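You operate a simulated robot arm through the tools that you are given. There is no shell and no other tool.

You are at the controls of a simulated robot arm. One attempt, no reset.

JOB
Swap the grey strap in the vice for the black flat arm.
Fine: open the jaws, set the strap in the free slot of the plywood rack in line with the arms, lay the arm in and turn the red vice knob till the grip gauge stands in green.

It is judged by the outcome, as a careful person would: the job done as asked, and still so three seconds after it is handed in. It fails if anything else is knocked over, pushed out of place, dropped, spilled or broken.

ROBOT AND FRAMES
A 7-joint arm with a two-finger parallel gripper, fixed in place. Base frame: the origin is at the foot of the arm, x ahead of it, y to its left, z up; the work surface is at about z = 860. Units: mm, rad, N and s.
With the tool pointing down near the work surface it reaches from about 240 to 680 mm from the base axis. Its first joint turns from -1.152 to 1.152 rad. Payload 2.4 kg.
The TCP is the grasp point between the finger pads, 30 mm short of the fingertips. In the tool frame z runs along the fingers and y along their closing line. The gripper opens to 94 mm. The fingers are 28 mm wide and 10 mm thick; the gripper's body (50 by 96 mm) begins 55 mm behind the TCP.
Orientation is that of the tool frame in the base frame, as [roll, pitch, yaw] about the fixed x, y, z axes, in that order (R = Rz(yaw) Ry(pitch) Rx(roll)). With the fingers straight down and closing along the base's y, the tool's x points along the base's -x, its y along +y and its z along -z.

CONTROLS
- The arm moves only by the tool drive_tool. Its argument "deltas" is a list of rows, each a list of 7 numbers: the shift along the tool's x, y, z in mm, then the turn, a rotation vector about the tool's x, y, z in degrees, then the opening, from 0 (shut) to 1 (fully open). In form: [[dx, dy, dz, ax, ay, az, claw], ...]. A call has 1 to 20 rows; each row is the pose to reach, as a shift and turn from the pose commanded when the call began, along the tool's axes at that moment. Each row takes 0.2 s and may step no farther than 50 mm and 0.15 rad from the row before; otherwise, or with a gripper value out of range, the whole call is refused. Where a pose cannot be reached the arm comes as near as it can. A force on the tool above 60 N (or 10 N above the force at the start of the call, whichever is more), or a blocked arm, ends the call early, and 0.2 s more pass. Each finger travels about 153 mm/s and halts on what it meets, pressing with about 42 N; the grip force reading is that of the motor and also rises with nothing between the fingers. The clock runs only during rows and for 0.2 s after the last one: add rows that repeat a pose to give the fingers time. The reply holds the time, the measured pose of the TCP, the force on the tool along the base axes, the opening and the grip force, in the units named above and with some noise, with the torque about the TCP (base axes, N m) and any sound that the robot's microphone picked up.
- Cameras (640 x 400 px; columns grow to the right, rows downward): "scene" is fixed at [48, 475.7, 1452.4]; the picture's right is [-0.69, -0.72, 0.00], its down [-0.35, 0.34, -0.88] and it looks along [0.63, -0.61, -0.48] (base axes); focal length 319 px, centre (320, 200). "wrist" rides on the gripper at [76, 14, -103] in the tool frame; the picture's right is [-0.18, 0.98, 0.00], its down [-0.75, -0.14, -0.64] and it looks along [-0.63, -0.12, 0.77] (tool axes); focal length 243 px, centre (320, 200). There is no depth. A picture from a camera that has moved, and an enlarged one, comes with that camera's place and axes in the base frame and with its lens.
- grab_frame(camera): a new picture of that camera. No time passes.
- enlarge(camera, box): a new picture of the part [left, top, right, bottom] of that camera's present view, enlarged. No time passes.
- finish_job(): hands the job in; it is judged then, once.

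Nothing tells you positions but the pictures and the camera data. Unless the task says otherwise, let go and move clear before handing in.

The tools are called after "Call:" as name(argument=value, ...) on one line, values as JSON. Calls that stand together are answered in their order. drive_tool: Moves the arm, as the interface text tells. Its arguments: {"type":"object","properties":{"deltas":{"type":"array","items":{"type":"array","items":{"type":"number"}}}},"required":["deltas"]} The other tools are called the same way: grab_frame (camera) takes a picture; enlarge (camera, box) takes an enlarged picture of a part of a camera's view; finish_job () hands the job in.

At the start:

```text
time: 0.0
position: [357.4, -121.9, 1248.2]
orientation: [-3.141, 0.001, -3.141]
force: [-0.5, 0.4, 0.1]
ft_torque: [-0.01, -0.03, 0.0]
finger_gap: 93.9
grip_force: 0.0
```

scene: 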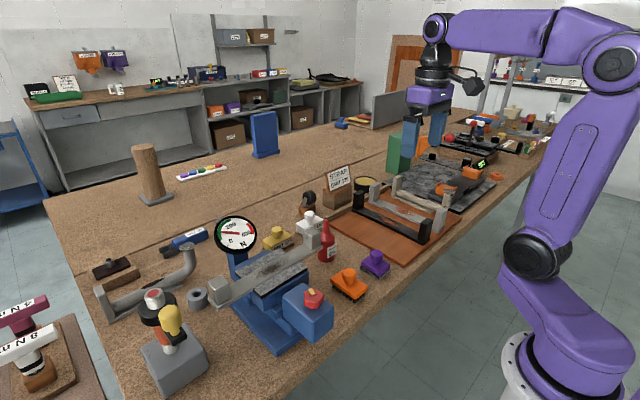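
wrist: 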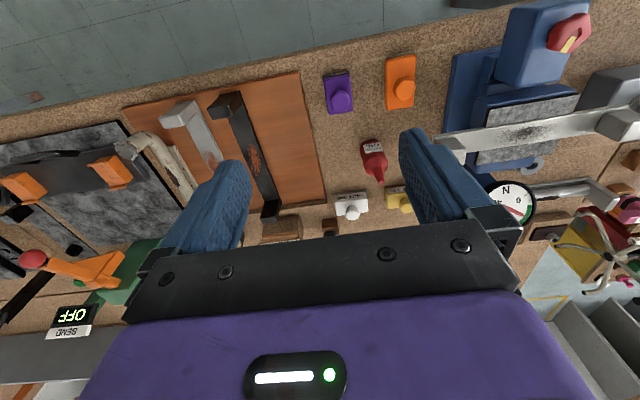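

I see a vice with a grey strap in its jaws and a gauge, a plywood rack holding arms in the middle, and other items around them. I'll look closer before I move.

Call:
enlarge(camera="scene", box=[180, 200, 360, 360])

Call:
enlarge(camera="scene", box=[310, 150, 510, 275])

Call:
enlarge(camera="wrist", box=[100, 60, 340, 260])

Call:
enlarge(camera="wrist", box=[400, 0, 640, 240])

```text
2.50 times, centred on (270, 280) of scene
camera zoom: at [48.0, 475.7, 1452.4], right [-0.69, -0.72, 0.0], down [-0.35, 0.34, -0.88], along [0.63, -0.61, -0.48], focal length 798 px, centre (445, 0)
```

zoom: 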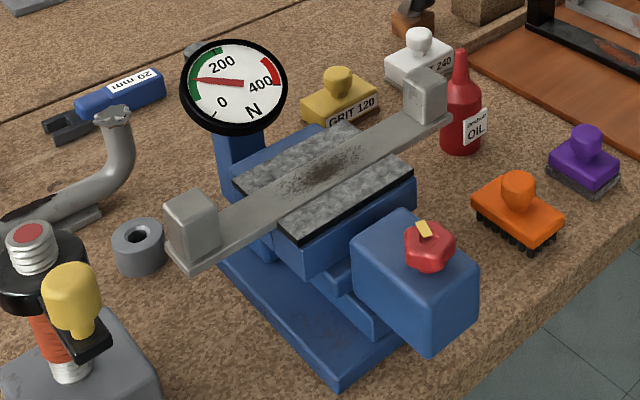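

```text
3.20 times, centred on (410, 212) of scene
camera zoom: at [48.0, 475.7, 1452.4], right [-0.69, -0.72, 0.0], down [-0.35, 0.34, -0.88], along [0.63, -0.61, -0.48], focal length 1021 px, centre (32, 160)
```

zoom: 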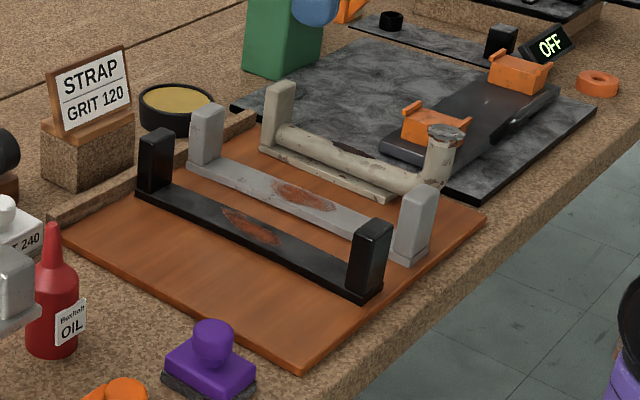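

```text
2.00 times, centred on (220, 160) of wrist
camera zoom: at [281.1, -108.2, 1351.6], right [0.18, 0.98, 0.0], down [0.75, -0.14, 0.64], along [0.63, -0.12, -0.77], focal length 485 px, centre (520, 280)
```

zoom: 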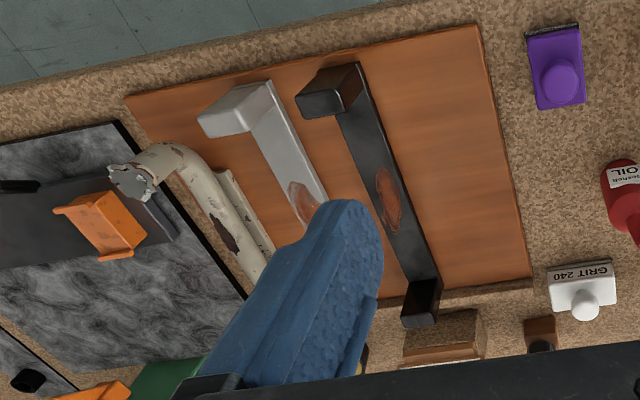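

```text
1.67 times, centred on (520, 120) of wrist
camera zoom: at [281.1, -108.2, 1351.6], right [0.18, 0.98, 0.0], down [0.75, -0.14, 0.64], along [0.63, -0.12, -0.77], focal length 404 px, centre (-13, 333)
```

zoom: 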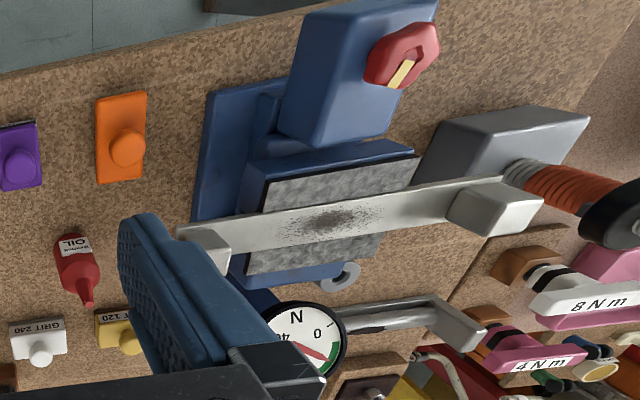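

The vice is near (500, 185), with the strap running along y and its knob near (370, 182, 1000). The rack is around (530, -300), with the arms running along x. I'll move over the vice for a closer view.

Call:
drive_tool(deltas=[[0, 44, 0, 0, 0, 0, 1], [0, 88, 0, 0, 0, 0, 1], [0, 132, 0, 0, 0, 0, 1], [0, 176, 0, 0, 0, 0, 1], [0, 220, 0, 0, 0, 0, 1], [0, 264, 0, 0, 0, 0, 1], [0, 300, 0, 0, 0, 0, 1], [0, 300, 0, 0, 0, 0, 1]])

```text
time: 1.8
position: [356.8, 176.2, 1248.1]
orientation: [-3.142, -0.001, -3.14]
force: [0.2, -0.6, -0.3]
ft_torque: [0.0, 0.02, 0.02]
finger_gap: 93.9
grip_force: 0.0
```

The arm moved over the vice with no contact. I'll look at both views from here.

Call:
grab_frame(camera="wrist")

Call:
enlarge(camera="wrist", box=[180, 30, 460, 230])

Call:
enlarge(camera="scene", box=[200, 200, 360, 300])

Call:
grab_frame(camera="scene")

```text
taken
camera wrist: at [280.1, 191.4, 1350.1], right [0.18, 0.98, 0.0], down [0.75, -0.14, 0.64], along [0.63, -0.12, -0.77], focal length 243 px, centre (320, 200)
```

wrist: 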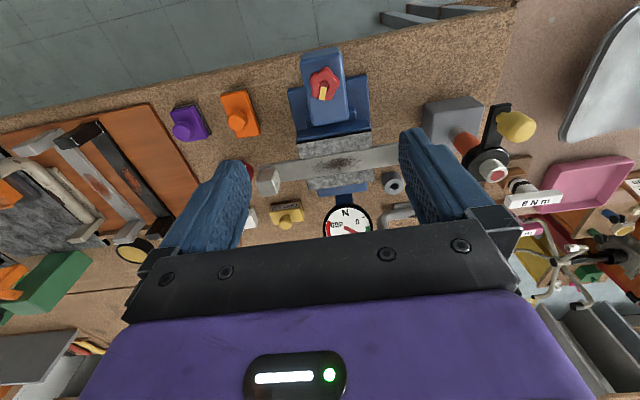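

```text
2.00 times, centred on (320, 130) of wrist
camera zoom: at [280.1, 191.4, 1350.1], right [0.18, 0.98, 0.0], down [0.75, -0.14, 0.64], along [0.63, -0.12, -0.77], focal length 485 px, centre (320, 340)
```

zoom: 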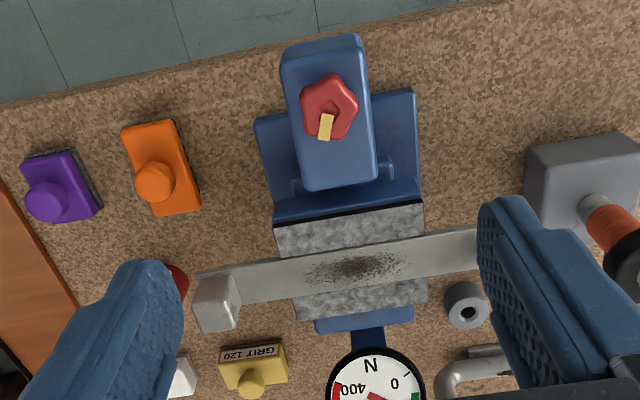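

```text
4.00 times, centred on (280, 250) of scene
camera zoom: at [47.9, 475.8, 1452.4], right [-0.69, -0.72, 0.0], down [-0.35, 0.34, -0.88], along [0.63, -0.61, -0.48], focal length 1276 px, centre (480, 0)
```

zoom: 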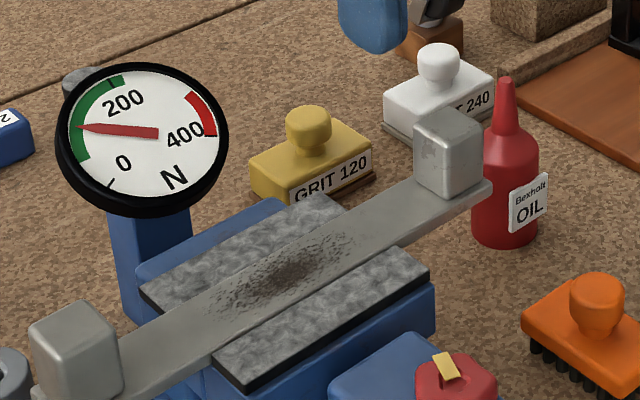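

```text
taken
```

scene: 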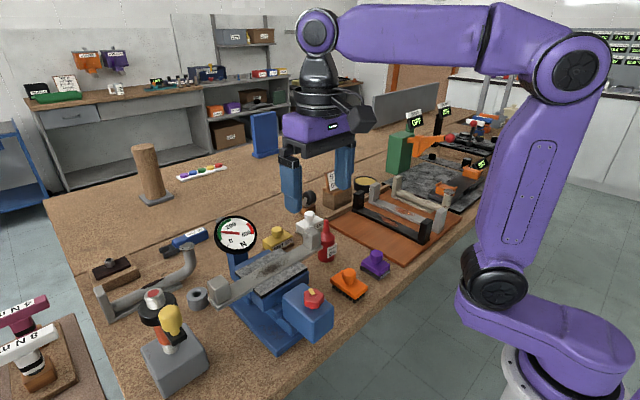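

The knob stands on the housing, and the strap lies flat between the two jaw pads, about level with them. I'll drop a little and pull back so I can measure the knob and jaws.

Call:
drive_tool(deltas=[[20, 0, 40, 0, 0, 0, 1], [40, 0, 75, 0, 0, 0, 1], [55, 0, 110, 0, 0, 0, 1], [55, 0, 110, 0, 0, 0, 1]])

Call:
grab_frame(camera="wrist")

Call:
enlarge(camera="wrist", box=[220, 60, 420, 220])

Call:
enlarge(camera="scene", box=[270, 260, 350, 340])

```text
time: 2.8
position: [301.5, 179.1, 1138.0]
orientation: [3.141, 0.0, -3.142]
force: [0.3, -0.3, -0.5]
ft_torque: [-0.01, -0.01, 0.01]
finger_gap: 93.9
grip_force: 0.1
```

```text
taken
camera wrist: at [225.3, 192.2, 1241.0], right [0.18, 0.98, 0.0], down [0.75, -0.14, 0.64], along [0.63, -0.12, -0.77], focal length 243 px, centre (320, 200)
```

wrist: 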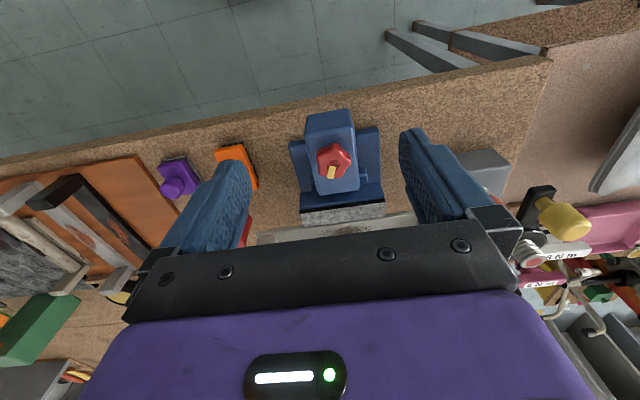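

```text
2.50 times, centred on (320, 140) of wrist
camera zoom: at [225.3, 192.2, 1241.0], right [0.18, 0.98, 0.0], down [0.75, -0.14, 0.64], along [0.63, -0.12, -0.77], focal length 606 px, centre (320, 350)
```

zoom: 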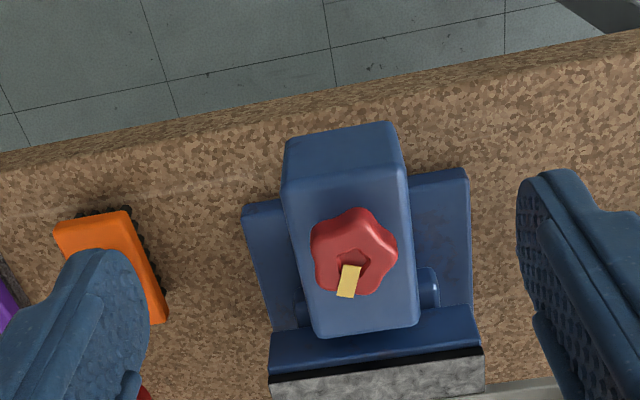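

```text
5.00 times, centred on (310, 300) of scene
camera zoom: at [47.9, 475.7, 1452.4], right [-0.69, -0.72, 0.0], down [-0.35, 0.34, -0.88], along [0.63, -0.61, -0.48], focal length 1596 px, centre (370, -300)
```

zoom: 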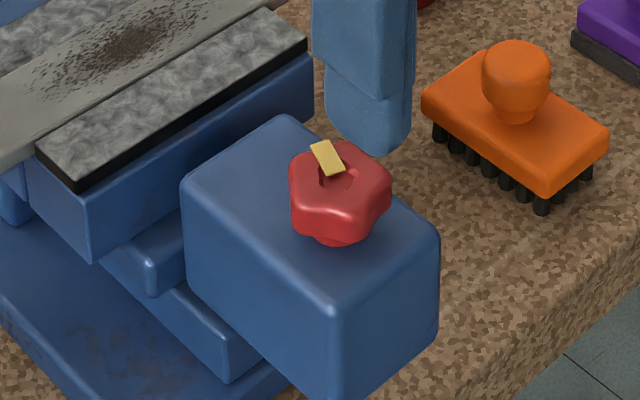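

I put the knob centre at about (367, 182, 1003), roughly 40 mm across, on a housing top at z≈980. I want a closer look at the jaws and strap before touching anything.

Call:
drive_tool(deltas=[[-45, 0, 0, 0, 0, 0, 1], [-90, 0, 0, 0, 0, 0, 1], [-110, 0, 0, 0, 0, 0, 1], [-110, 0, 0, 0, 0, 0, 1]])

Call:
grab_frame(camera="wrist")

Call:
enlarge(camera="wrist", box=[200, 60, 440, 240])

Call:
enlarge(camera="scene", box=[200, 240, 290, 310])

Call:
enlarge(camera="scene", box=[255, 225, 335, 285])

```text
time: 3.8
position: [411.8, 178.1, 1138.7]
orientation: [-3.141, -0.001, 3.142]
force: [-0.4, 0.2, 0.1]
ft_torque: [0.01, -0.01, 0.02]
finger_gap: 93.9
grip_force: 0.1
```

```text
taken
camera wrist: at [336.1, 192.0, 1242.0], right [0.18, 0.98, 0.0], down [0.75, -0.14, 0.64], along [0.63, -0.12, -0.77], focal length 243 px, centre (320, 200)
```

wrist: 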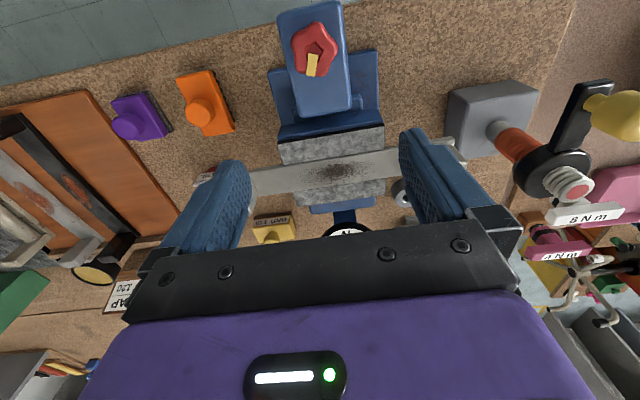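

```text
2.22 times, centred on (320, 150) of wrist
camera zoom: at [336.1, 192.0, 1242.0], right [0.18, 0.98, 0.0], down [0.75, -0.14, 0.64], along [0.63, -0.12, -0.77], focal length 539 px, centre (320, 311)
```

zoom: 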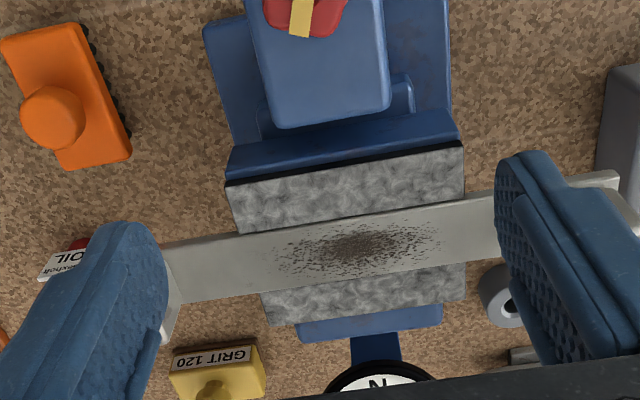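

```text
5.71 times, centred on (245, 275) of scene
camera zoom: at [48.0, 475.7, 1452.4], right [-0.69, -0.72, 0.0], down [-0.35, 0.34, -0.88], along [0.63, -0.61, -0.48], focal length 1823 px, centre (749, -229)
```

zoom: 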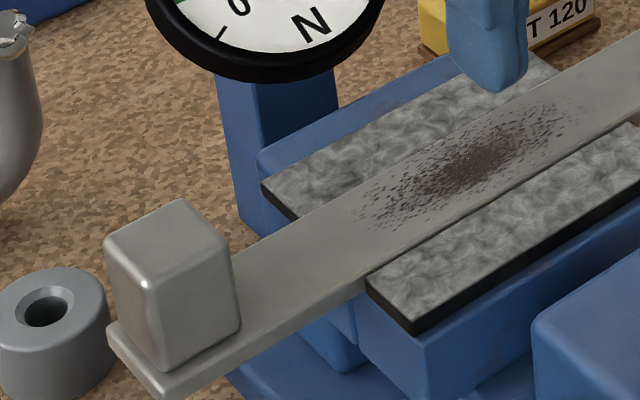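

```text
6.67 times, centred on (295, 255) of scene
camera zoom: at [48.0, 475.7, 1452.4], right [-0.69, -0.72, 0.0], down [-0.35, 0.34, -0.88], along [0.63, -0.61, -0.48], focal length 2127 px, centre (487, -167)
```

zoom: 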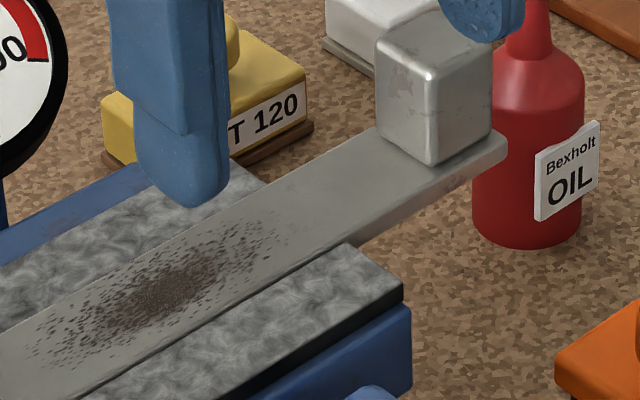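

The strap bar is about 44 mm wide, from y≈48 to 320 and centred at x≈499, and it sits slightly proud of the jaw pads. Next I'll hover above the red knob.

Call:
drive_tool(deltas=[[22, 2, 25, 0, 0, 0, 1], [44.3, 3.9, 50, 0, 0, 0, 1], [44.3, 3.9, 75, 0, 0, 0, 1], [44.3, 3.9, 75, 0, 0, 0, 1]])

Call:
grab_frame(camera="wrist")

Call:
enlarge(camera="scene", box=[240, 220, 380, 340])

```text
time: 4.8
position: [368.4, 181.0, 1062.2]
orientation: [3.141, 0.001, 3.141]
force: [0.3, 0.6, -1.2]
ft_torque: [-0.02, 0.03, 0.0]
finger_gap: 93.9
grip_force: 0.1
```

```text
taken
camera wrist: at [291.6, 195.6, 1166.3], right [0.18, 0.98, 0.0], down [0.75, -0.14, 0.64], along [0.63, -0.12, -0.77], focal length 243 px, centre (320, 200)
```

wrist: 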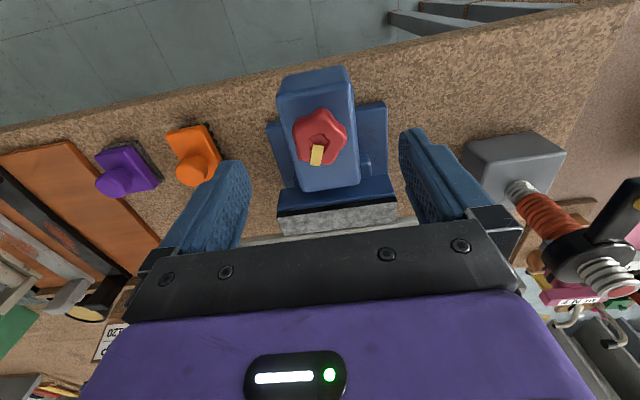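

```text
3.33 times, centred on (310, 280) of scene
camera zoom: at [48.0, 475.7, 1452.4], right [-0.69, -0.72, 0.0], down [-0.35, 0.34, -0.88], along [0.63, -0.61, -0.48], focal length 1064 px, centre (353, -67)
```

zoom: 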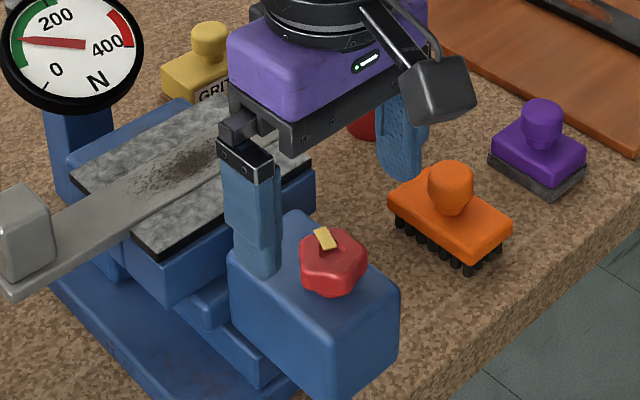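

The knob sits between the fingers as I calculated. I'll descend to z≈1017, close on it, and keep the pose while the fingers settle.

Call:
drive_tool(deltas=[[0.5, 1, 15, 0, 0, 0, 1], [0.5, 1, 30, 0, 0, 0, 1], [0.5, 1, 45, 0, 0, 0, 1], [0.5, 1, 45, 0, 0, 0, 1]])

```text
time: 5.8
position: [367.4, 183.1, 1018.3]
orientation: [-3.141, 0.001, -3.14]
force: [0.2, -0.6, -0.4]
ft_torque: [0.0, 0.02, 0.0]
finger_gap: 94.0
grip_force: 0.0
```

The fingers are down around the knob without contact. I'll close on it.

Call:
drive_tool(deltas=[[0, 0, 0, 0, 0, 0, 0.6], [0, 0, 0, 0, 0, 0, 0.35], [0, 0, 0, 0, 0, 0, 0.2], [0, 0, 0, 0, 0, 0, 0.2]])

Call:
grab_frame(camera="wrist")

Call:
enlarge(camera="scene", box=[240, 220, 380, 340])

```text
time: 6.8
position: [367.5, 180.7, 1018.0]
orientation: [3.141, -0.003, 3.139]
force: [1.9, -21.1, 2.6]
ft_torque: [-0.52, -0.05, -0.04]
finger_gap: 36.6
grip_force: 44.9
```

```text
taken
camera wrist: at [291.4, 194.8, 1121.3], right [0.18, 0.98, 0.0], down [0.75, -0.14, 0.64], along [0.63, -0.12, -0.77], focal length 243 px, centre (320, 200)
```

wrist: 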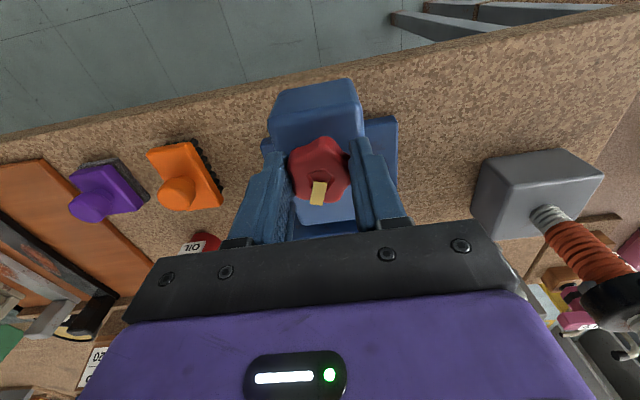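

```text
3.33 times, centred on (310, 280) of scene
camera zoom: at [48.0, 475.1, 1452.6], right [-0.69, -0.72, 0.0], down [-0.35, 0.34, -0.88], along [0.63, -0.61, -0.48], focal length 1064 px, centre (353, -67)
```

zoom: 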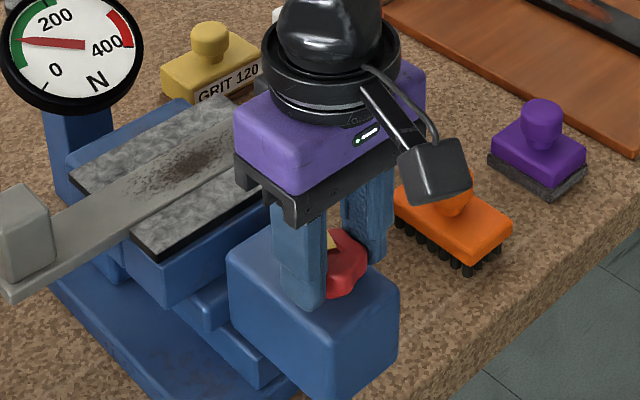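

The knob is held with a gap of 36.6 mm. The side force says its centre is a couple of mm toward -y, so I'll ease over and try a small counter-clockwise turn while watching the gauge.

Call:
drive_tool(deltas=[[0, -2.3, 0, 0, 0, 0, 0.2], [0, -2.3, 0, 0, 0, -7, 0.2], [0, -2.3, 0, 0, 0, -14, 0.2], [0, -2.3, 0, 0, 0, -20, 0.2], [0, -2.3, 0, 0, 0, -20, 0.2]])

Call:
enlarge(camera="scene", box=[200, 200, 340, 320])

Call:
grab_frame(camera="wrist")

```text
time: 8.0
position: [367.9, 179.1, 1017.7]
orientation: [3.141, 0.0, -2.789]
force: [3.9, -18.2, -8.3]
ft_torque: [-0.14, -0.38, -0.06]
finger_gap: 36.8
grip_force: 45.3
```

```text
3.33 times, centred on (270, 260) of scene
camera zoom: at [48.2, 475.3, 1452.5], right [-0.69, -0.72, 0.0], down [-0.35, 0.34, -0.88], along [0.63, -0.61, -0.48], focal length 1064 px, centre (487, 0)
```

zoom: 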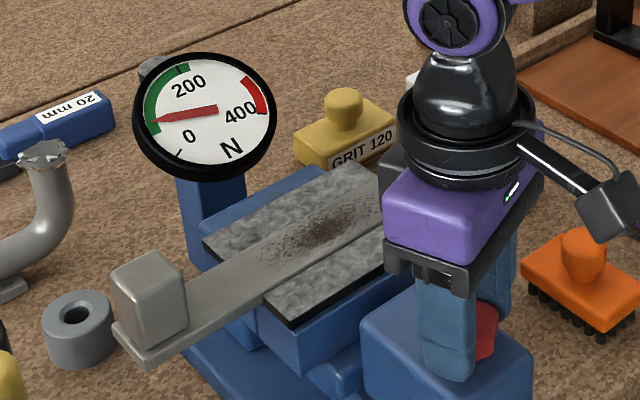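

```text
taken
camera wrist: at [291.1, 166.4, 1121.3], right [-0.17, 0.99, 0.0], down [0.76, 0.13, 0.64], along [0.63, 0.11, -0.77], focal length 243 px, centre (320, 200)
```

wrist: 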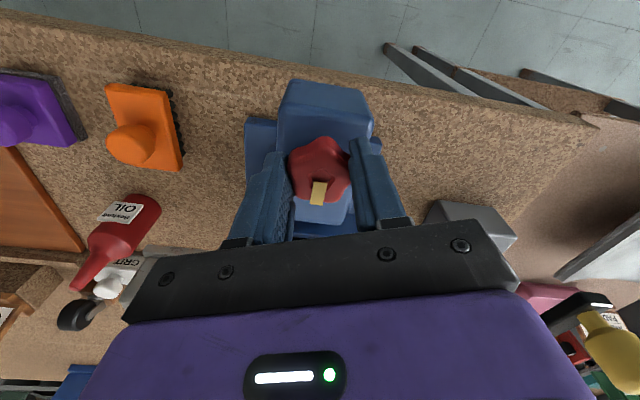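

The gauge fell from about 135 to about 100, so counter-clockwise loosens. I'll keep turning that way and take out the small side offset.

Call:
drive_tool(deltas=[[0.5, -1.4, 0, 0, 0, -8, 0.2], [0.5, -1.4, 0, 0, 0, -16, 0.2], [0.5, -1.4, 0, 0, 0, -24, 0.2], [0.5, -1.4, 0, 0, 0, -32, 0.2], [0.5, -1.4, 0, 0, 0, -40, 0.2], [0.5, -1.4, 0, 0, 0, -48, 0.2], [0.5, -1.4, 0, 0, 0, -56, 0.2], [0.5, -1.4, 0, 0, 0, -56, 0.2]])

Call:
enlarge(camera="scene", box=[200, 200, 340, 320])

Call:
grab_frame(camera="wrist")

```text
time: 9.8
position: [368.4, 178.7, 1016.7]
orientation: [-3.14, 0.0, -1.812]
force: [19.3, -18.6, -17.6]
ft_torque: [0.21, -0.09, -0.05]
finger_gap: 36.6
grip_force: 45.0
```

```text
3.33 times, centred on (270, 260) of scene
camera zoom: at [48.8, 475.3, 1452.5], right [-0.69, -0.72, 0.0], down [-0.35, 0.34, -0.88], along [0.63, -0.61, -0.48], focal length 1064 px, centre (487, 0)
```

zoom: 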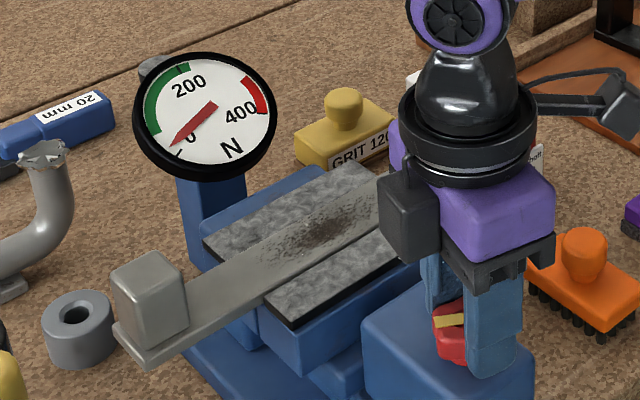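

```text
taken
camera wrist: at [336.7, 107.2, 1121.4], right [-0.91, 0.41, 0.0], down [0.32, 0.7, 0.64], along [0.27, 0.58, -0.77], focal length 243 px, centre (320, 200)
```

wrist: 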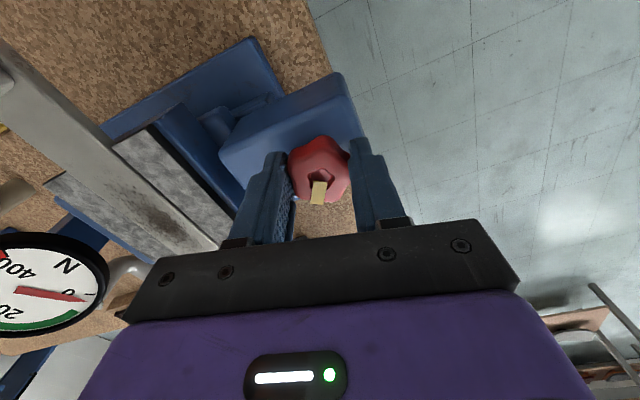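

The needle is now at about 0 and the knob has turned about 76°. I'll release, lift, rotate back and re-grip for more counter-clockwise travel.

Call:
drive_tool(deltas=[[0, 0, 0, 0, 0, 0, 0.5], [0, 0, 0, 0, 0, 0, 0.7], [0, 0, -20, 0, 0, 0, 0.7], [0, 0, -40, 0, 0, 0, 0.7], [0, 0, -40, 0, 0, 0, 0.7]])

Call:
grab_frame(camera="wrist")

Call:
enlarge(camera="scene", box=[200, 200, 340, 320])

```text
time: 11.0
position: [367.2, 178.4, 1058.1]
orientation: [-3.141, 0.001, -1.815]
force: [-0.1, -0.3, 0.3]
ft_torque: [0.0, -0.01, 0.0]
finger_gap: 65.8
grip_force: 0.0
```

```text
taken
camera wrist: at [335.2, 108.4, 1161.8], right [-0.91, 0.42, 0.0], down [0.32, 0.7, 0.64], along [0.27, 0.58, -0.77], focal length 243 px, centre (320, 200)
```

wrist: 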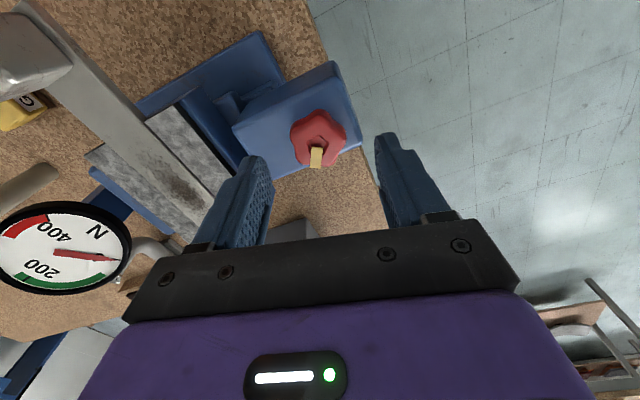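

```text
3.33 times, centred on (270, 260) of scene
camera zoom: at [48.0, 475.7, 1452.4], right [-0.69, -0.72, 0.0], down [-0.35, 0.34, -0.88], along [0.63, -0.61, -0.48], focal length 1064 px, centre (487, 0)
```

zoom: 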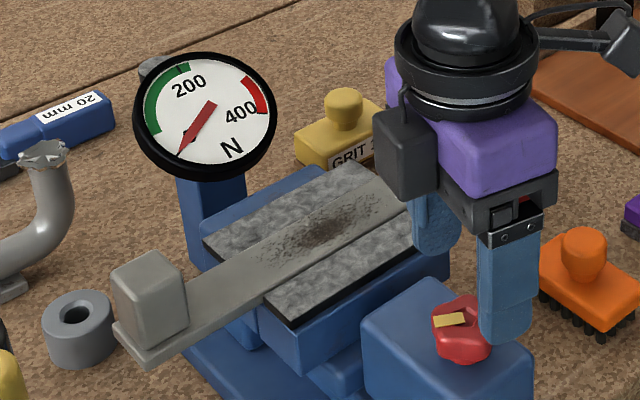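

The needle rests at 0 after release. I'll rotate clockwise about 128° in the air, past the starting angle, to set up for a long counter-clockwise stroke.

Call:
drive_tool(deltas=[[0, 0, 0, 0, 0, 8, 0.9], [0, 0, 0, 0, 0, 16, 0.9], [0, 0, 0, 0, 0, 24, 0.9], [0, 0, 0, 0, 0, 32, 0.9], [0, 0, 0, 0, 0, 40, 0.9], [0, 0, 0, 0, 0, 48, 0.9], [0, 0, 0, 0, 0, 56, 0.9], [0, 0, 0, 0, 0, 64, 0.9], [0, 0, 0, 0, 0, 72, 0.9], [0, 0, 0, 0, 0, 80, 0.9], [0, 0, 0, 0, 0, 88, 0.9], [0, 0, 0, 0, 0, 96, 0.9], [0, 0, 0, 0, 0, 104, 0.9], [0, 0, 0, 0, 0, 112, 0.9], [0, 0, 0, 0, 0, 120, 0.9], [0, 0, 0, 0, 0, 128, 0.9], [0, 0, 0, 0, 0, 128, 0.9]])

Call:
grab_frame(camera="wrist")

Call:
grab_frame(camera="scene")

```text
time: 14.6
position: [366.0, 178.8, 1058.3]
orientation: [-3.142, 0.0, 2.233]
force: [-0.8, 0.0, -0.1]
ft_torque: [-0.01, 0.03, 0.02]
finger_gap: 84.6
grip_force: 0.0
```

```text
taken
camera wrist: at [331.5, 247.7, 1161.4], right [0.89, 0.46, 0.0], down [0.35, -0.68, 0.64], along [0.29, -0.57, -0.77], focal length 243 px, centre (320, 200)
```

wrist: 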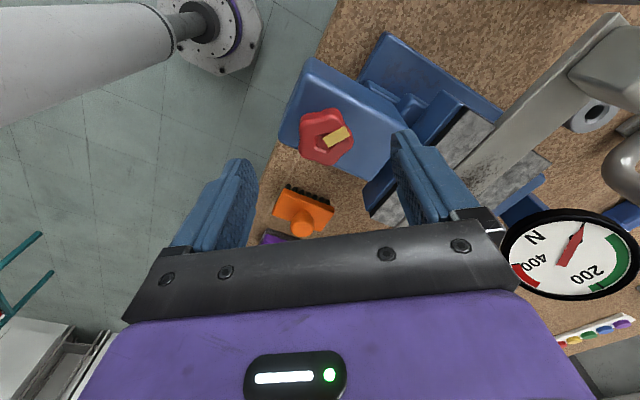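

```text
taken
```

scene: 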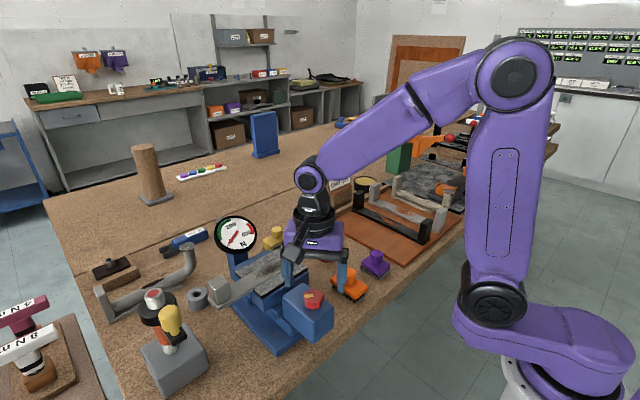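

There was room to rotate. I refine the knob centre to about (369, 180). I'll descend, grip, and turn counter-clockwise about 136°.

Call:
drive_tool(deltas=[[-0.4, 2.2, 20, 0, 0, 0, 0.9], [-0.4, 2.2, 40, 0, 0, 0, 0.9], [-0.4, 2.2, 40, 0, 0, 0, 0.5], [-0.4, 2.2, 40, 0, 0, 0, 0.25], [-0.4, 2.2, 40, 0, 0, 0, 0.2], [-0.4, 2.2, 40, 0, 0, 0, 0.2]])

```text
time: 16.0
position: [369.5, 180.0, 1018.3]
orientation: [3.14, -0.001, 2.236]
force: [7.2, 5.2, -11.7]
ft_torque: [0.14, -0.55, -0.02]
finger_gap: 37.9
grip_force: 44.8
```

The grip is centred, with only small side forces. Now I'll make the long counter-clockwise turn.

Call:
drive_tool(deltas=[[0, 0, 0, 0, 0, -8, 0.2], [0, 0, 0, 0, 0, -16, 0.2], [0, 0, 0, 0, 0, -24, 0.2], [0, 0, 0, 0, 0, -32, 0.2], [0, 0, 0, 0, 0, -40, 0.2], [0, 0, 0, 0, 0, -48, 0.2], [0, 0, 0, 0, 0, -56, 0.2], [0, 0, 0, 0, 0, -64, 0.2], [0, 0, 0, 0, 0, -72, 0.2], [0, 0, 0, 0, 0, -80, 0.2], [0, 0, 0, 0, 0, -88, 0.2], [0, 0, 0, 0, 0, -96, 0.2], [0, 0, 0, 0, 0, -104, 0.2], [0, 0, 0, 0, 0, -112, 0.2], [0, 0, 0, 0, 0, -120, 0.2], [0, 0, 0, 0, 0, -128, 0.2], [0, 0, 0, 0, 0, -136, 0.2], [0, 0, 0, 0, 0, -136, 0.2]])

Call:
grab_frame(camera="wrist")

Call:
enlarge(camera="scene", box=[200, 200, 340, 320])

```text
time: 19.8
position: [366.4, 179.9, 1017.3]
orientation: [3.133, -0.004, -1.672]
force: [-36.4, 13.4, -2.2]
ft_torque: [-0.41, 0.23, 0.03]
finger_gap: 38.0
grip_force: 45.3
```

```text
taken
camera wrist: at [344.7, 106.0, 1121.6], right [-0.96, 0.28, 0.01], down [0.22, 0.74, 0.64], along [0.17, 0.61, -0.77], focal length 243 px, centre (320, 200)
```

wrist: 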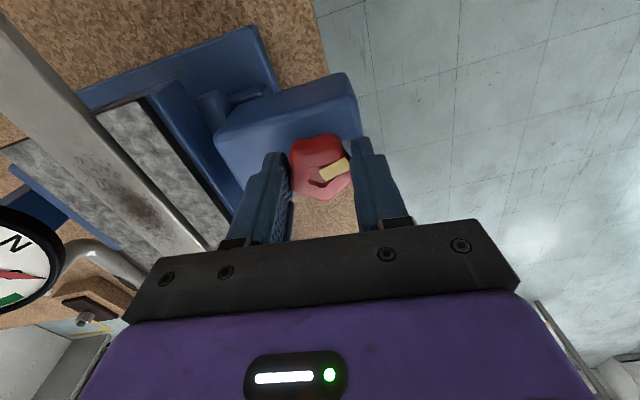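

```text
3.33 times, centred on (270, 260) of scene
camera zoom: at [46.9, 476.2, 1452.2], right [-0.69, -0.72, 0.0], down [-0.35, 0.34, -0.88], along [0.63, -0.61, -0.48], focal length 1064 px, centre (487, 0)
```

zoom: 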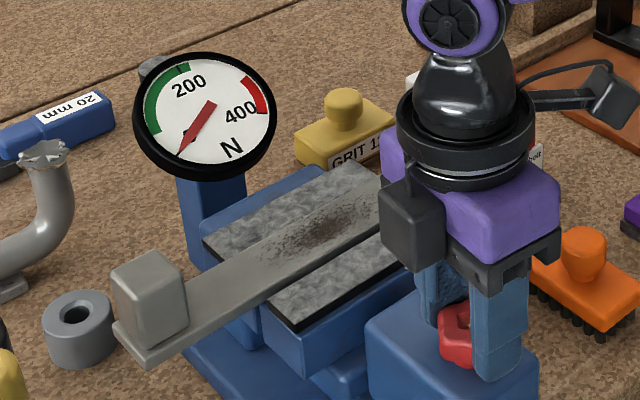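

The near jaw has started to back away from the strap, and the knob's housing moves with it toward -x. I'll release, lift and measure.

Call:
drive_tool(deltas=[[0, 0, 0, 0, 0, 0, 0.5], [0, 0, 0, 0, 0, 0, 0.8], [0, 0, -25, 0, 0, 0, 0.9], [0, 0, -45, 0, 0, 0, 0.9], [0, 0, -45, 0, 0, 0, 0.9]])

Call:
grab_frame(camera="wrist")

Call:
enlarge(camera="scene", box=[200, 230, 340, 330])

```text
time: 21.0
position: [367.4, 179.6, 1061.8]
orientation: [-3.141, 0.0, -1.676]
force: [-0.5, -0.7, 0.5]
ft_torque: [0.02, 0.01, 0.01]
finger_gap: 84.7
grip_force: 0.1
```

```text
taken
camera wrist: at [347.5, 105.6, 1167.1], right [-0.96, 0.29, 0.0], down [0.22, 0.73, 0.64], along [0.18, 0.62, -0.77], focal length 243 px, centre (320, 200)
```

wrist: 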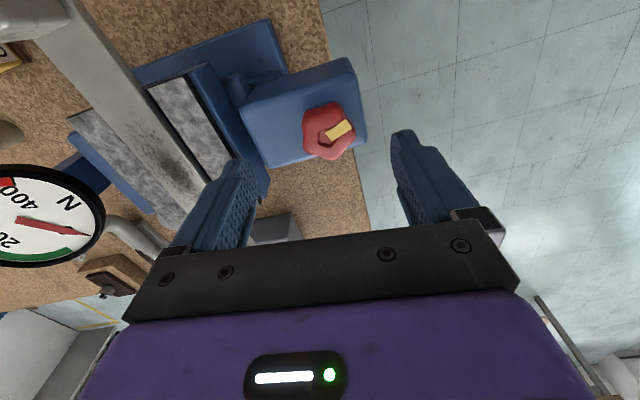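

```text
4.00 times, centred on (270, 280) of scene
camera zoom: at [48.0, 475.7, 1452.4], right [-0.69, -0.72, 0.0], down [-0.35, 0.34, -0.88], along [0.63, -0.61, -0.48], focal length 1276 px, centre (520, -120)
```

zoom: 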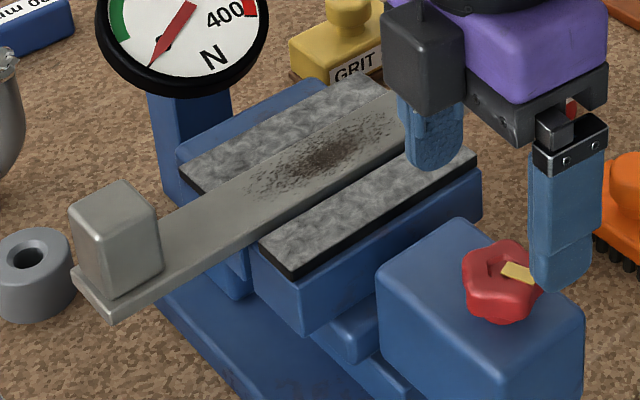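

The knob centre is now about (364, 180), so the jaw has opened about 5 mm. I'll wind back further in the air for another stroke.

Call:
drive_tool(deltas=[[0, 3.4, 0, 0, 0, 8.4, 0.9], [0, 3.4, 0, 0, 0, 16.8, 0.9], [0, 3.4, 0, 0, 0, 25.2, 0.9], [0, 3.4, 0, 0, 0, 33.6, 0.9], [0, 3.4, 0, 0, 0, 42, 0.9], [0, 3.4, 0, 0, 0, 50.4, 0.9], [0, 3.4, 0, 0, 0, 58.8, 0.9], [0, 3.4, 0, 0, 0, 67.2, 0.9], [0, 3.4, 0, 0, 0, 75.6, 0.9], [0, 3.4, 0, 0, 0, 84, 0.9], [0, 3.4, 0, 0, 0, 92.4, 0.9], [0, 3.4, 0, 0, 0, 100.8, 0.9], [0, 3.4, 0, 0, 0, 109.2, 0.9], [0, 3.4, 0, 0, 0, 117.6, 0.9], [0, 3.4, 0, 0, 0, 126, 0.9], [0, 3.4, 0, 0, 0, 134.4, 0.9], [0, 3.4, 0, 0, 0, 142.8, 0.9], [0, 3.4, 0, 0, 0, 151.2, 0.9], [0, 3.4, 0, 0, 0, 159.6, 0.9], [0, 3.4, 0, 0, 0, 159.6, 0.9]])

Call:
grab_frame(camera="wrist")

```text
time: 25.2
position: [367.1, 180.1, 1063.1]
orientation: [3.141, 0.001, 1.821]
force: [-0.2, 0.6, -0.1]
ft_torque: [-0.01, -0.04, -0.02]
finger_gap: 84.5
grip_force: 0.2
```

```text
taken
camera wrist: at [361.1, 257.3, 1166.7], right [1.0, 0.06, 0.0], down [0.05, -0.77, 0.64], along [0.04, -0.64, -0.77], focal length 243 px, centre (320, 200)
```

wrist: 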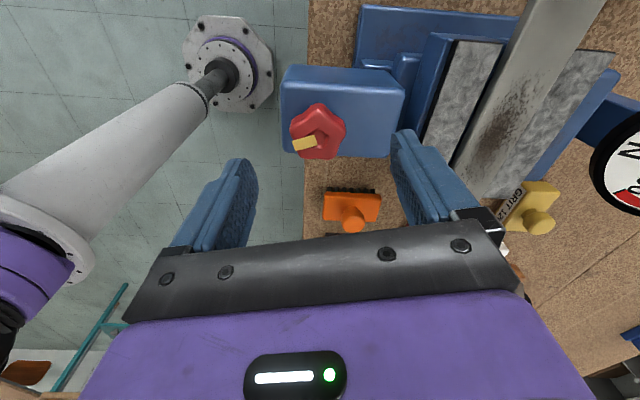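

The knob centre comes out at about (364, 180.3). I'll shift slightly, descend and grip.

Call:
drive_tool(deltas=[[0.7, -2.3, 20, 0, 0, 0, 0.9], [0.7, -2.3, 46, 0, 0, 0, 0.9], [0.7, -2.3, 46, 0, 0, 0, 0.5], [0.7, -2.3, 46, 0, 0, 0, 0.25], [0.7, -2.3, 46, 0, 0, 0, 0.2], [0.7, -2.3, 46, 0, 0, 0, 0.2]])

```text
time: 26.6
position: [362.1, 180.4, 1017.0]
orientation: [3.141, 0.001, 1.822]
force: [7.2, 3.1, -14.7]
ft_torque: [-0.04, -0.27, -0.03]
finger_gap: 36.8
grip_force: 45.5
```

The grip is good. I'll turn counter-clockwise about 160° while following the housing's slide in -x.

Call:
drive_tool(deltas=[[0.07, -0.29, 0, 0, 0, -8.4, 0.2], [0.15, -0.57, 0, 0, 0, -16.8, 0.2], [0.22, -0.86, 0, 0, 0, -25.2, 0.2], [0.29, -1.14, 0, 0, 0, -33.6, 0.2], [0.37, -1.43, 0, 0, 0, -42, 0.2], [0.44, -1.72, 0, 0, 0, -50.4, 0.2], [0.51, -2.0, 0, 0, 0, -58.8, 0.2], [0.58, -2.29, 0, 0, 0, -67.2, 0.2], [0.66, -2.57, 0, 0, 0, -75.6, 0.2], [0.73, -2.86, 0, 0, 0, -84, 0.2], [0.8, -3.15, 0, 0, 0, -92.4, 0.2], [0.88, -3.43, 0, 0, 0, -100.8, 0.2], [0.95, -3.72, 0, 0, 0, -109.2, 0.2], [1.02, -4.0, 0, 0, 0, -117.6, 0.2], [1.1, -4.29, 0, 0, 0, -126, 0.2], [1.17, -4.58, 0, 0, 0, -134.4, 0.2], [1.24, -4.86, 0, 0, 0, -142.8, 0.2], [1.31, -5.15, 0, 0, 0, -151.2, 0.2], [1.39, -5.43, 0, 0, 0, -159.6, 0.2], [1.39, -5.43, 0, 0, 0, -159.6, 0.2]])

Call:
enlarge(camera="scene", box=[200, 230, 340, 330])

```text
time: 30.8
position: [357.6, 180.3, 1016.1]
orientation: [3.141, 0.002, -1.672]
force: [5.9, -8.7, -4.5]
ft_torque: [-0.11, -0.19, -0.02]
finger_gap: 36.4
grip_force: 45.2
```

```text
4.00 times, centred on (270, 280) of scene
camera zoom: at [48.2, 475.5, 1452.4], right [-0.69, -0.72, 0.0], down [-0.35, 0.34, -0.88], along [0.63, -0.61, -0.48], focal length 1276 px, centre (520, -120)
```

zoom: 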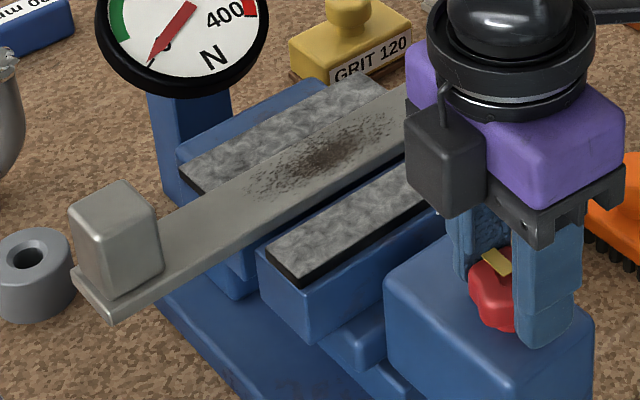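

The slide tracking worked and forces stayed low. The gap is now around 10 mm and the strap hasn't moved. I'll release and wind back for another stroke.

Call:
drive_tool(deltas=[[0, 0, 0, 0, 0, 0, 0.5], [0, 0, 0, 0, 0, 0, 0.9], [0, 0, -25, 0, 0, 0, 0.9], [0, 0, -46, 0, 0, 0, 0.9], [0, 0, -46, 0, 0, 0, 0.9]])

Call:
drive_tool(deltas=[[0, 0, 0, 0, 0, 8.4, 0.9], [0, 0, 0, 0, 0, 16.8, 0.9], [0, 0, 0, 0, 0, 25.2, 0.9], [0, 0, 0, 0, 0, 33.6, 0.9], [0, 0, 0, 0, 0, 42, 0.9], [0, 0, 0, 0, 0, 50.4, 0.9], [0, 0, 0, 0, 0, 58.8, 0.9], [0, 0, 0, 0, 0, 67.2, 0.9], [0, 0, 0, 0, 0, 75.6, 0.9], [0, 0, 0, 0, 0, 84, 0.9], [0, 0, 0, 0, 0, 92.4, 0.9], [0, 0, 0, 0, 0, 100.8, 0.9], [0, 0, 0, 0, 0, 109.2, 0.9], [0, 0, 0, 0, 0, 117.6, 0.9], [0, 0, 0, 0, 0, 126, 0.9], [0, 0, 0, 0, 0, 134.4, 0.9], [0, 0, 0, 0, 0, 142.8, 0.9], [0, 0, 0, 0, 0, 151.2, 0.9], [0, 0, 0, 0, 0, 159.6, 0.9], [0, 0, 0, 0, 0, 159.6, 0.9]])

Call:
grab_frame(camera="wrist")

```text
time: 32.0
position: [357.1, 180.7, 1063.4]
orientation: [3.141, 0.0, -1.676]
force: [0.4, -0.6, -0.1]
ft_torque: [0.0, -0.01, -0.02]
finger_gap: 84.7
grip_force: 0.1
```

```text
time: 36.2
position: [357.5, 179.4, 1063.4]
orientation: [3.14, 0.002, 1.82]
force: [-0.8, -0.2, 0.2]
ft_torque: [0.02, 0.02, 0.05]
finger_gap: 84.6
grip_force: 0.2
```

```text
taken
camera wrist: at [352.8, 257.5, 1166.7], right [1.0, 0.06, 0.0], down [0.05, -0.77, 0.64], along [0.04, -0.64, -0.77], focal length 243 px, centre (320, 200)
```

wrist: 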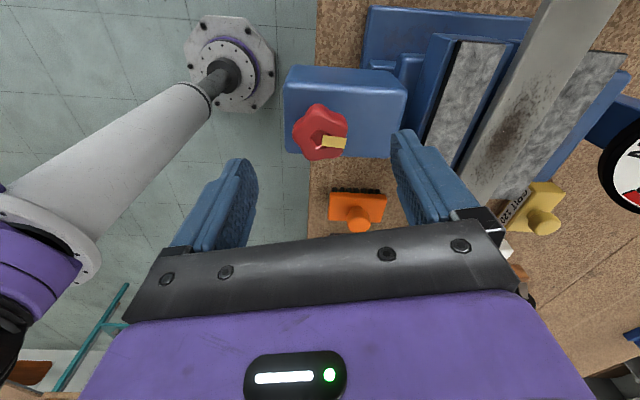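

The knob is centred under the tool at about x=358. I'll repeat the grip and the counter-clockwise stroke.

Call:
drive_tool(deltas=[[0, 0, 20, 0, 0, 0, 0.9], [0, 0, 46, 0, 0, 0, 0.9], [0, 0, 46, 0, 0, 0, 0.5], [0, 0, 46, 0, 0, 0, 0.25], [0, 0, 46, 0, 0, 0, 0.2], [0, 0, 46, 0, 0, 0, 0.2]])

Call:
drive_tool(deltas=[[0.07, -0.29, 0, 0, 0, -8.4, 0.2], [0.15, -0.57, 0, 0, 0, -16.8, 0.2], [0.22, -0.86, 0, 0, 0, -25.2, 0.2], [0.29, -1.14, 0, 0, 0, -33.6, 0.2], [0.37, -1.43, 0, 0, 0, -42, 0.2], [0.44, -1.72, 0, 0, 0, -50.4, 0.2], [0.51, -2.0, 0, 0, 0, -58.8, 0.2], [0.58, -2.29, 0, 0, 0, -67.2, 0.2], [0.66, -2.57, 0, 0, 0, -75.6, 0.2], [0.73, -2.86, 0, 0, 0, -84, 0.2], [0.8, -3.15, 0, 0, 0, -92.4, 0.2], [0.88, -3.43, 0, 0, 0, -100.8, 0.2], [0.95, -3.72, 0, 0, 0, -109.2, 0.2], [1.02, -4.0, 0, 0, 0, -117.6, 0.2], [1.1, -4.29, 0, 0, 0, -126, 0.2], [1.17, -4.58, 0, 0, 0, -134.4, 0.2], [1.24, -4.86, 0, 0, 0, -142.8, 0.2], [1.31, -5.15, 0, 0, 0, -151.2, 0.2], [1.39, -5.43, 0, 0, 0, -159.6, 0.2], [1.39, -5.43, 0, 0, 0, -159.6, 0.2]])

Call:
enlarge(camera="scene", box=[200, 230, 340, 330])

```text
time: 37.6
position: [358.1, 180.1, 1017.4]
orientation: [3.14, -0.002, 1.823]
force: [3.7, 1.1, -8.1]
ft_torque: [0.2, -0.43, -0.02]
finger_gap: 37.9
grip_force: 45.2
```

```text
time: 41.8
position: [351.9, 182.1, 1016.3]
orientation: [3.141, 0.0, -1.672]
force: [0.4, -1.2, -8.7]
ft_torque: [0.73, -0.24, -0.02]
finger_gap: 38.0
grip_force: 45.0
```

```text
4.00 times, centred on (270, 280) of scene
camera zoom: at [48.1, 475.7, 1452.4], right [-0.69, -0.72, 0.0], down [-0.35, 0.34, -0.88], along [0.63, -0.61, -0.48], focal length 1276 px, centre (520, -120)
```

zoom: 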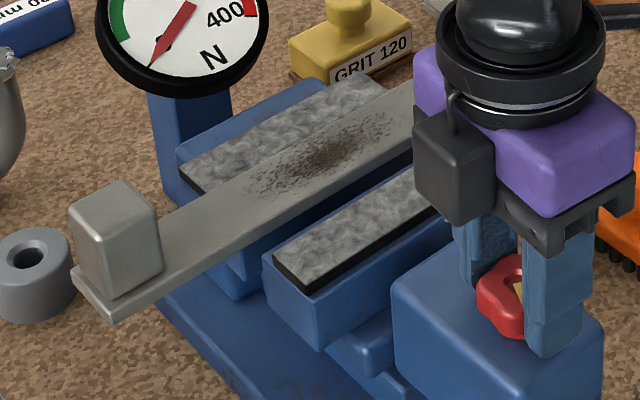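

The gap is now about 16 mm and the strap still rests steadily. I'll release, lift clear and check what supports the strap before opening more.

Call:
drive_tool(deltas=[[0, 0, 0, 0, 0, 0, 0.5], [0, 0, 0, 0, 0, 0, 0.9], [0, 0, -25, 0, 0, 0, 0.9], [0, 0, -50, 0, 0, 0, 0.9], [0, 0, -85, 0, 0, 0, 0.9], [0, 0, -120, 0, 0, 0, 0.9], [0, 0, -120, 0, 0, 0, 0.9]])

Call:
grab_frame(camera="wrist")

Call:
enlarge(camera="scene", box=[200, 240, 340, 340])

```text
time: 43.4
position: [353.6, 180.0, 1137.6]
orientation: [3.141, 0.001, -1.676]
force: [-0.4, 0.1, -0.1]
ft_torque: [-0.02, 0.01, -0.02]
finger_gap: 84.5
grip_force: 0.1
```

```text
taken
camera wrist: at [330.7, 105.7, 1241.3], right [-0.96, 0.29, 0.0], down [0.22, 0.73, 0.64], along [0.18, 0.62, -0.77], focal length 243 px, centre (320, 200)
```

wrist: 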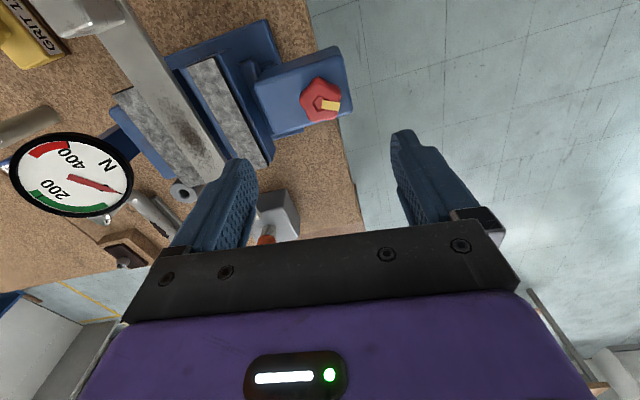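

```text
4.00 times, centred on (270, 290) of scene
camera zoom: at [48.0, 475.7, 1452.4], right [-0.69, -0.72, 0.0], down [-0.35, 0.34, -0.88], along [0.63, -0.61, -0.48], focal length 1276 px, centre (520, -160)
```

zoom: 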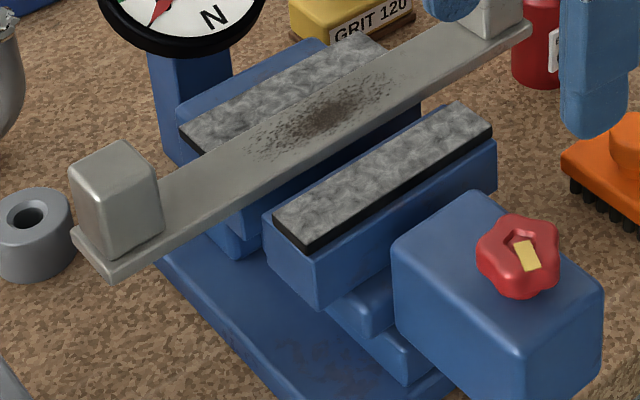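

Call:
enlarge(camera="wrist", box=[80, 0, 360, 220])

Call:
enlarge(camera="scene", box=[225, 255, 325, 325])

```text
1.82 times, centred on (220, 110) of wrist
camera zoom: at [330.7, 105.7, 1241.3], right [-0.96, 0.29, 0.0], down [0.22, 0.73, 0.64], along [0.18, 0.62, -0.77], focal length 441 px, centre (502, 364)
```

zoom: 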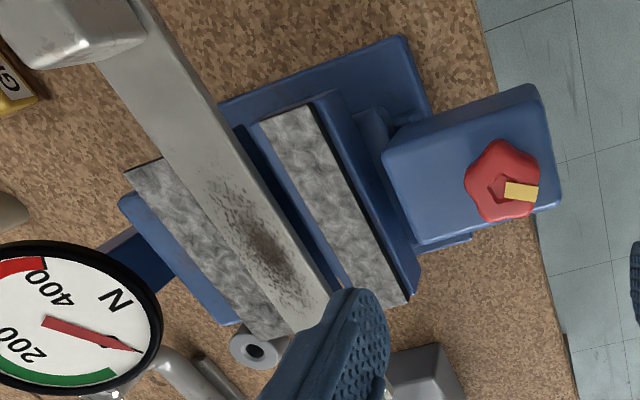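

```text
5.71 times, centred on (275, 290) of scene
camera zoom: at [48.0, 475.7, 1452.4], right [-0.69, -0.72, 0.0], down [-0.35, 0.34, -0.88], along [0.63, -0.61, -0.48], focal length 1823 px, centre (577, -314)
```

zoom: 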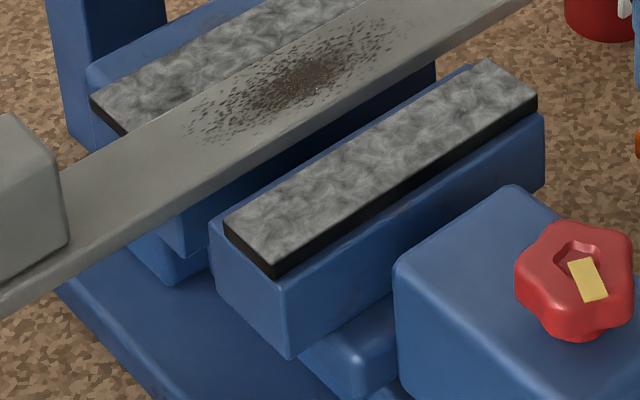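

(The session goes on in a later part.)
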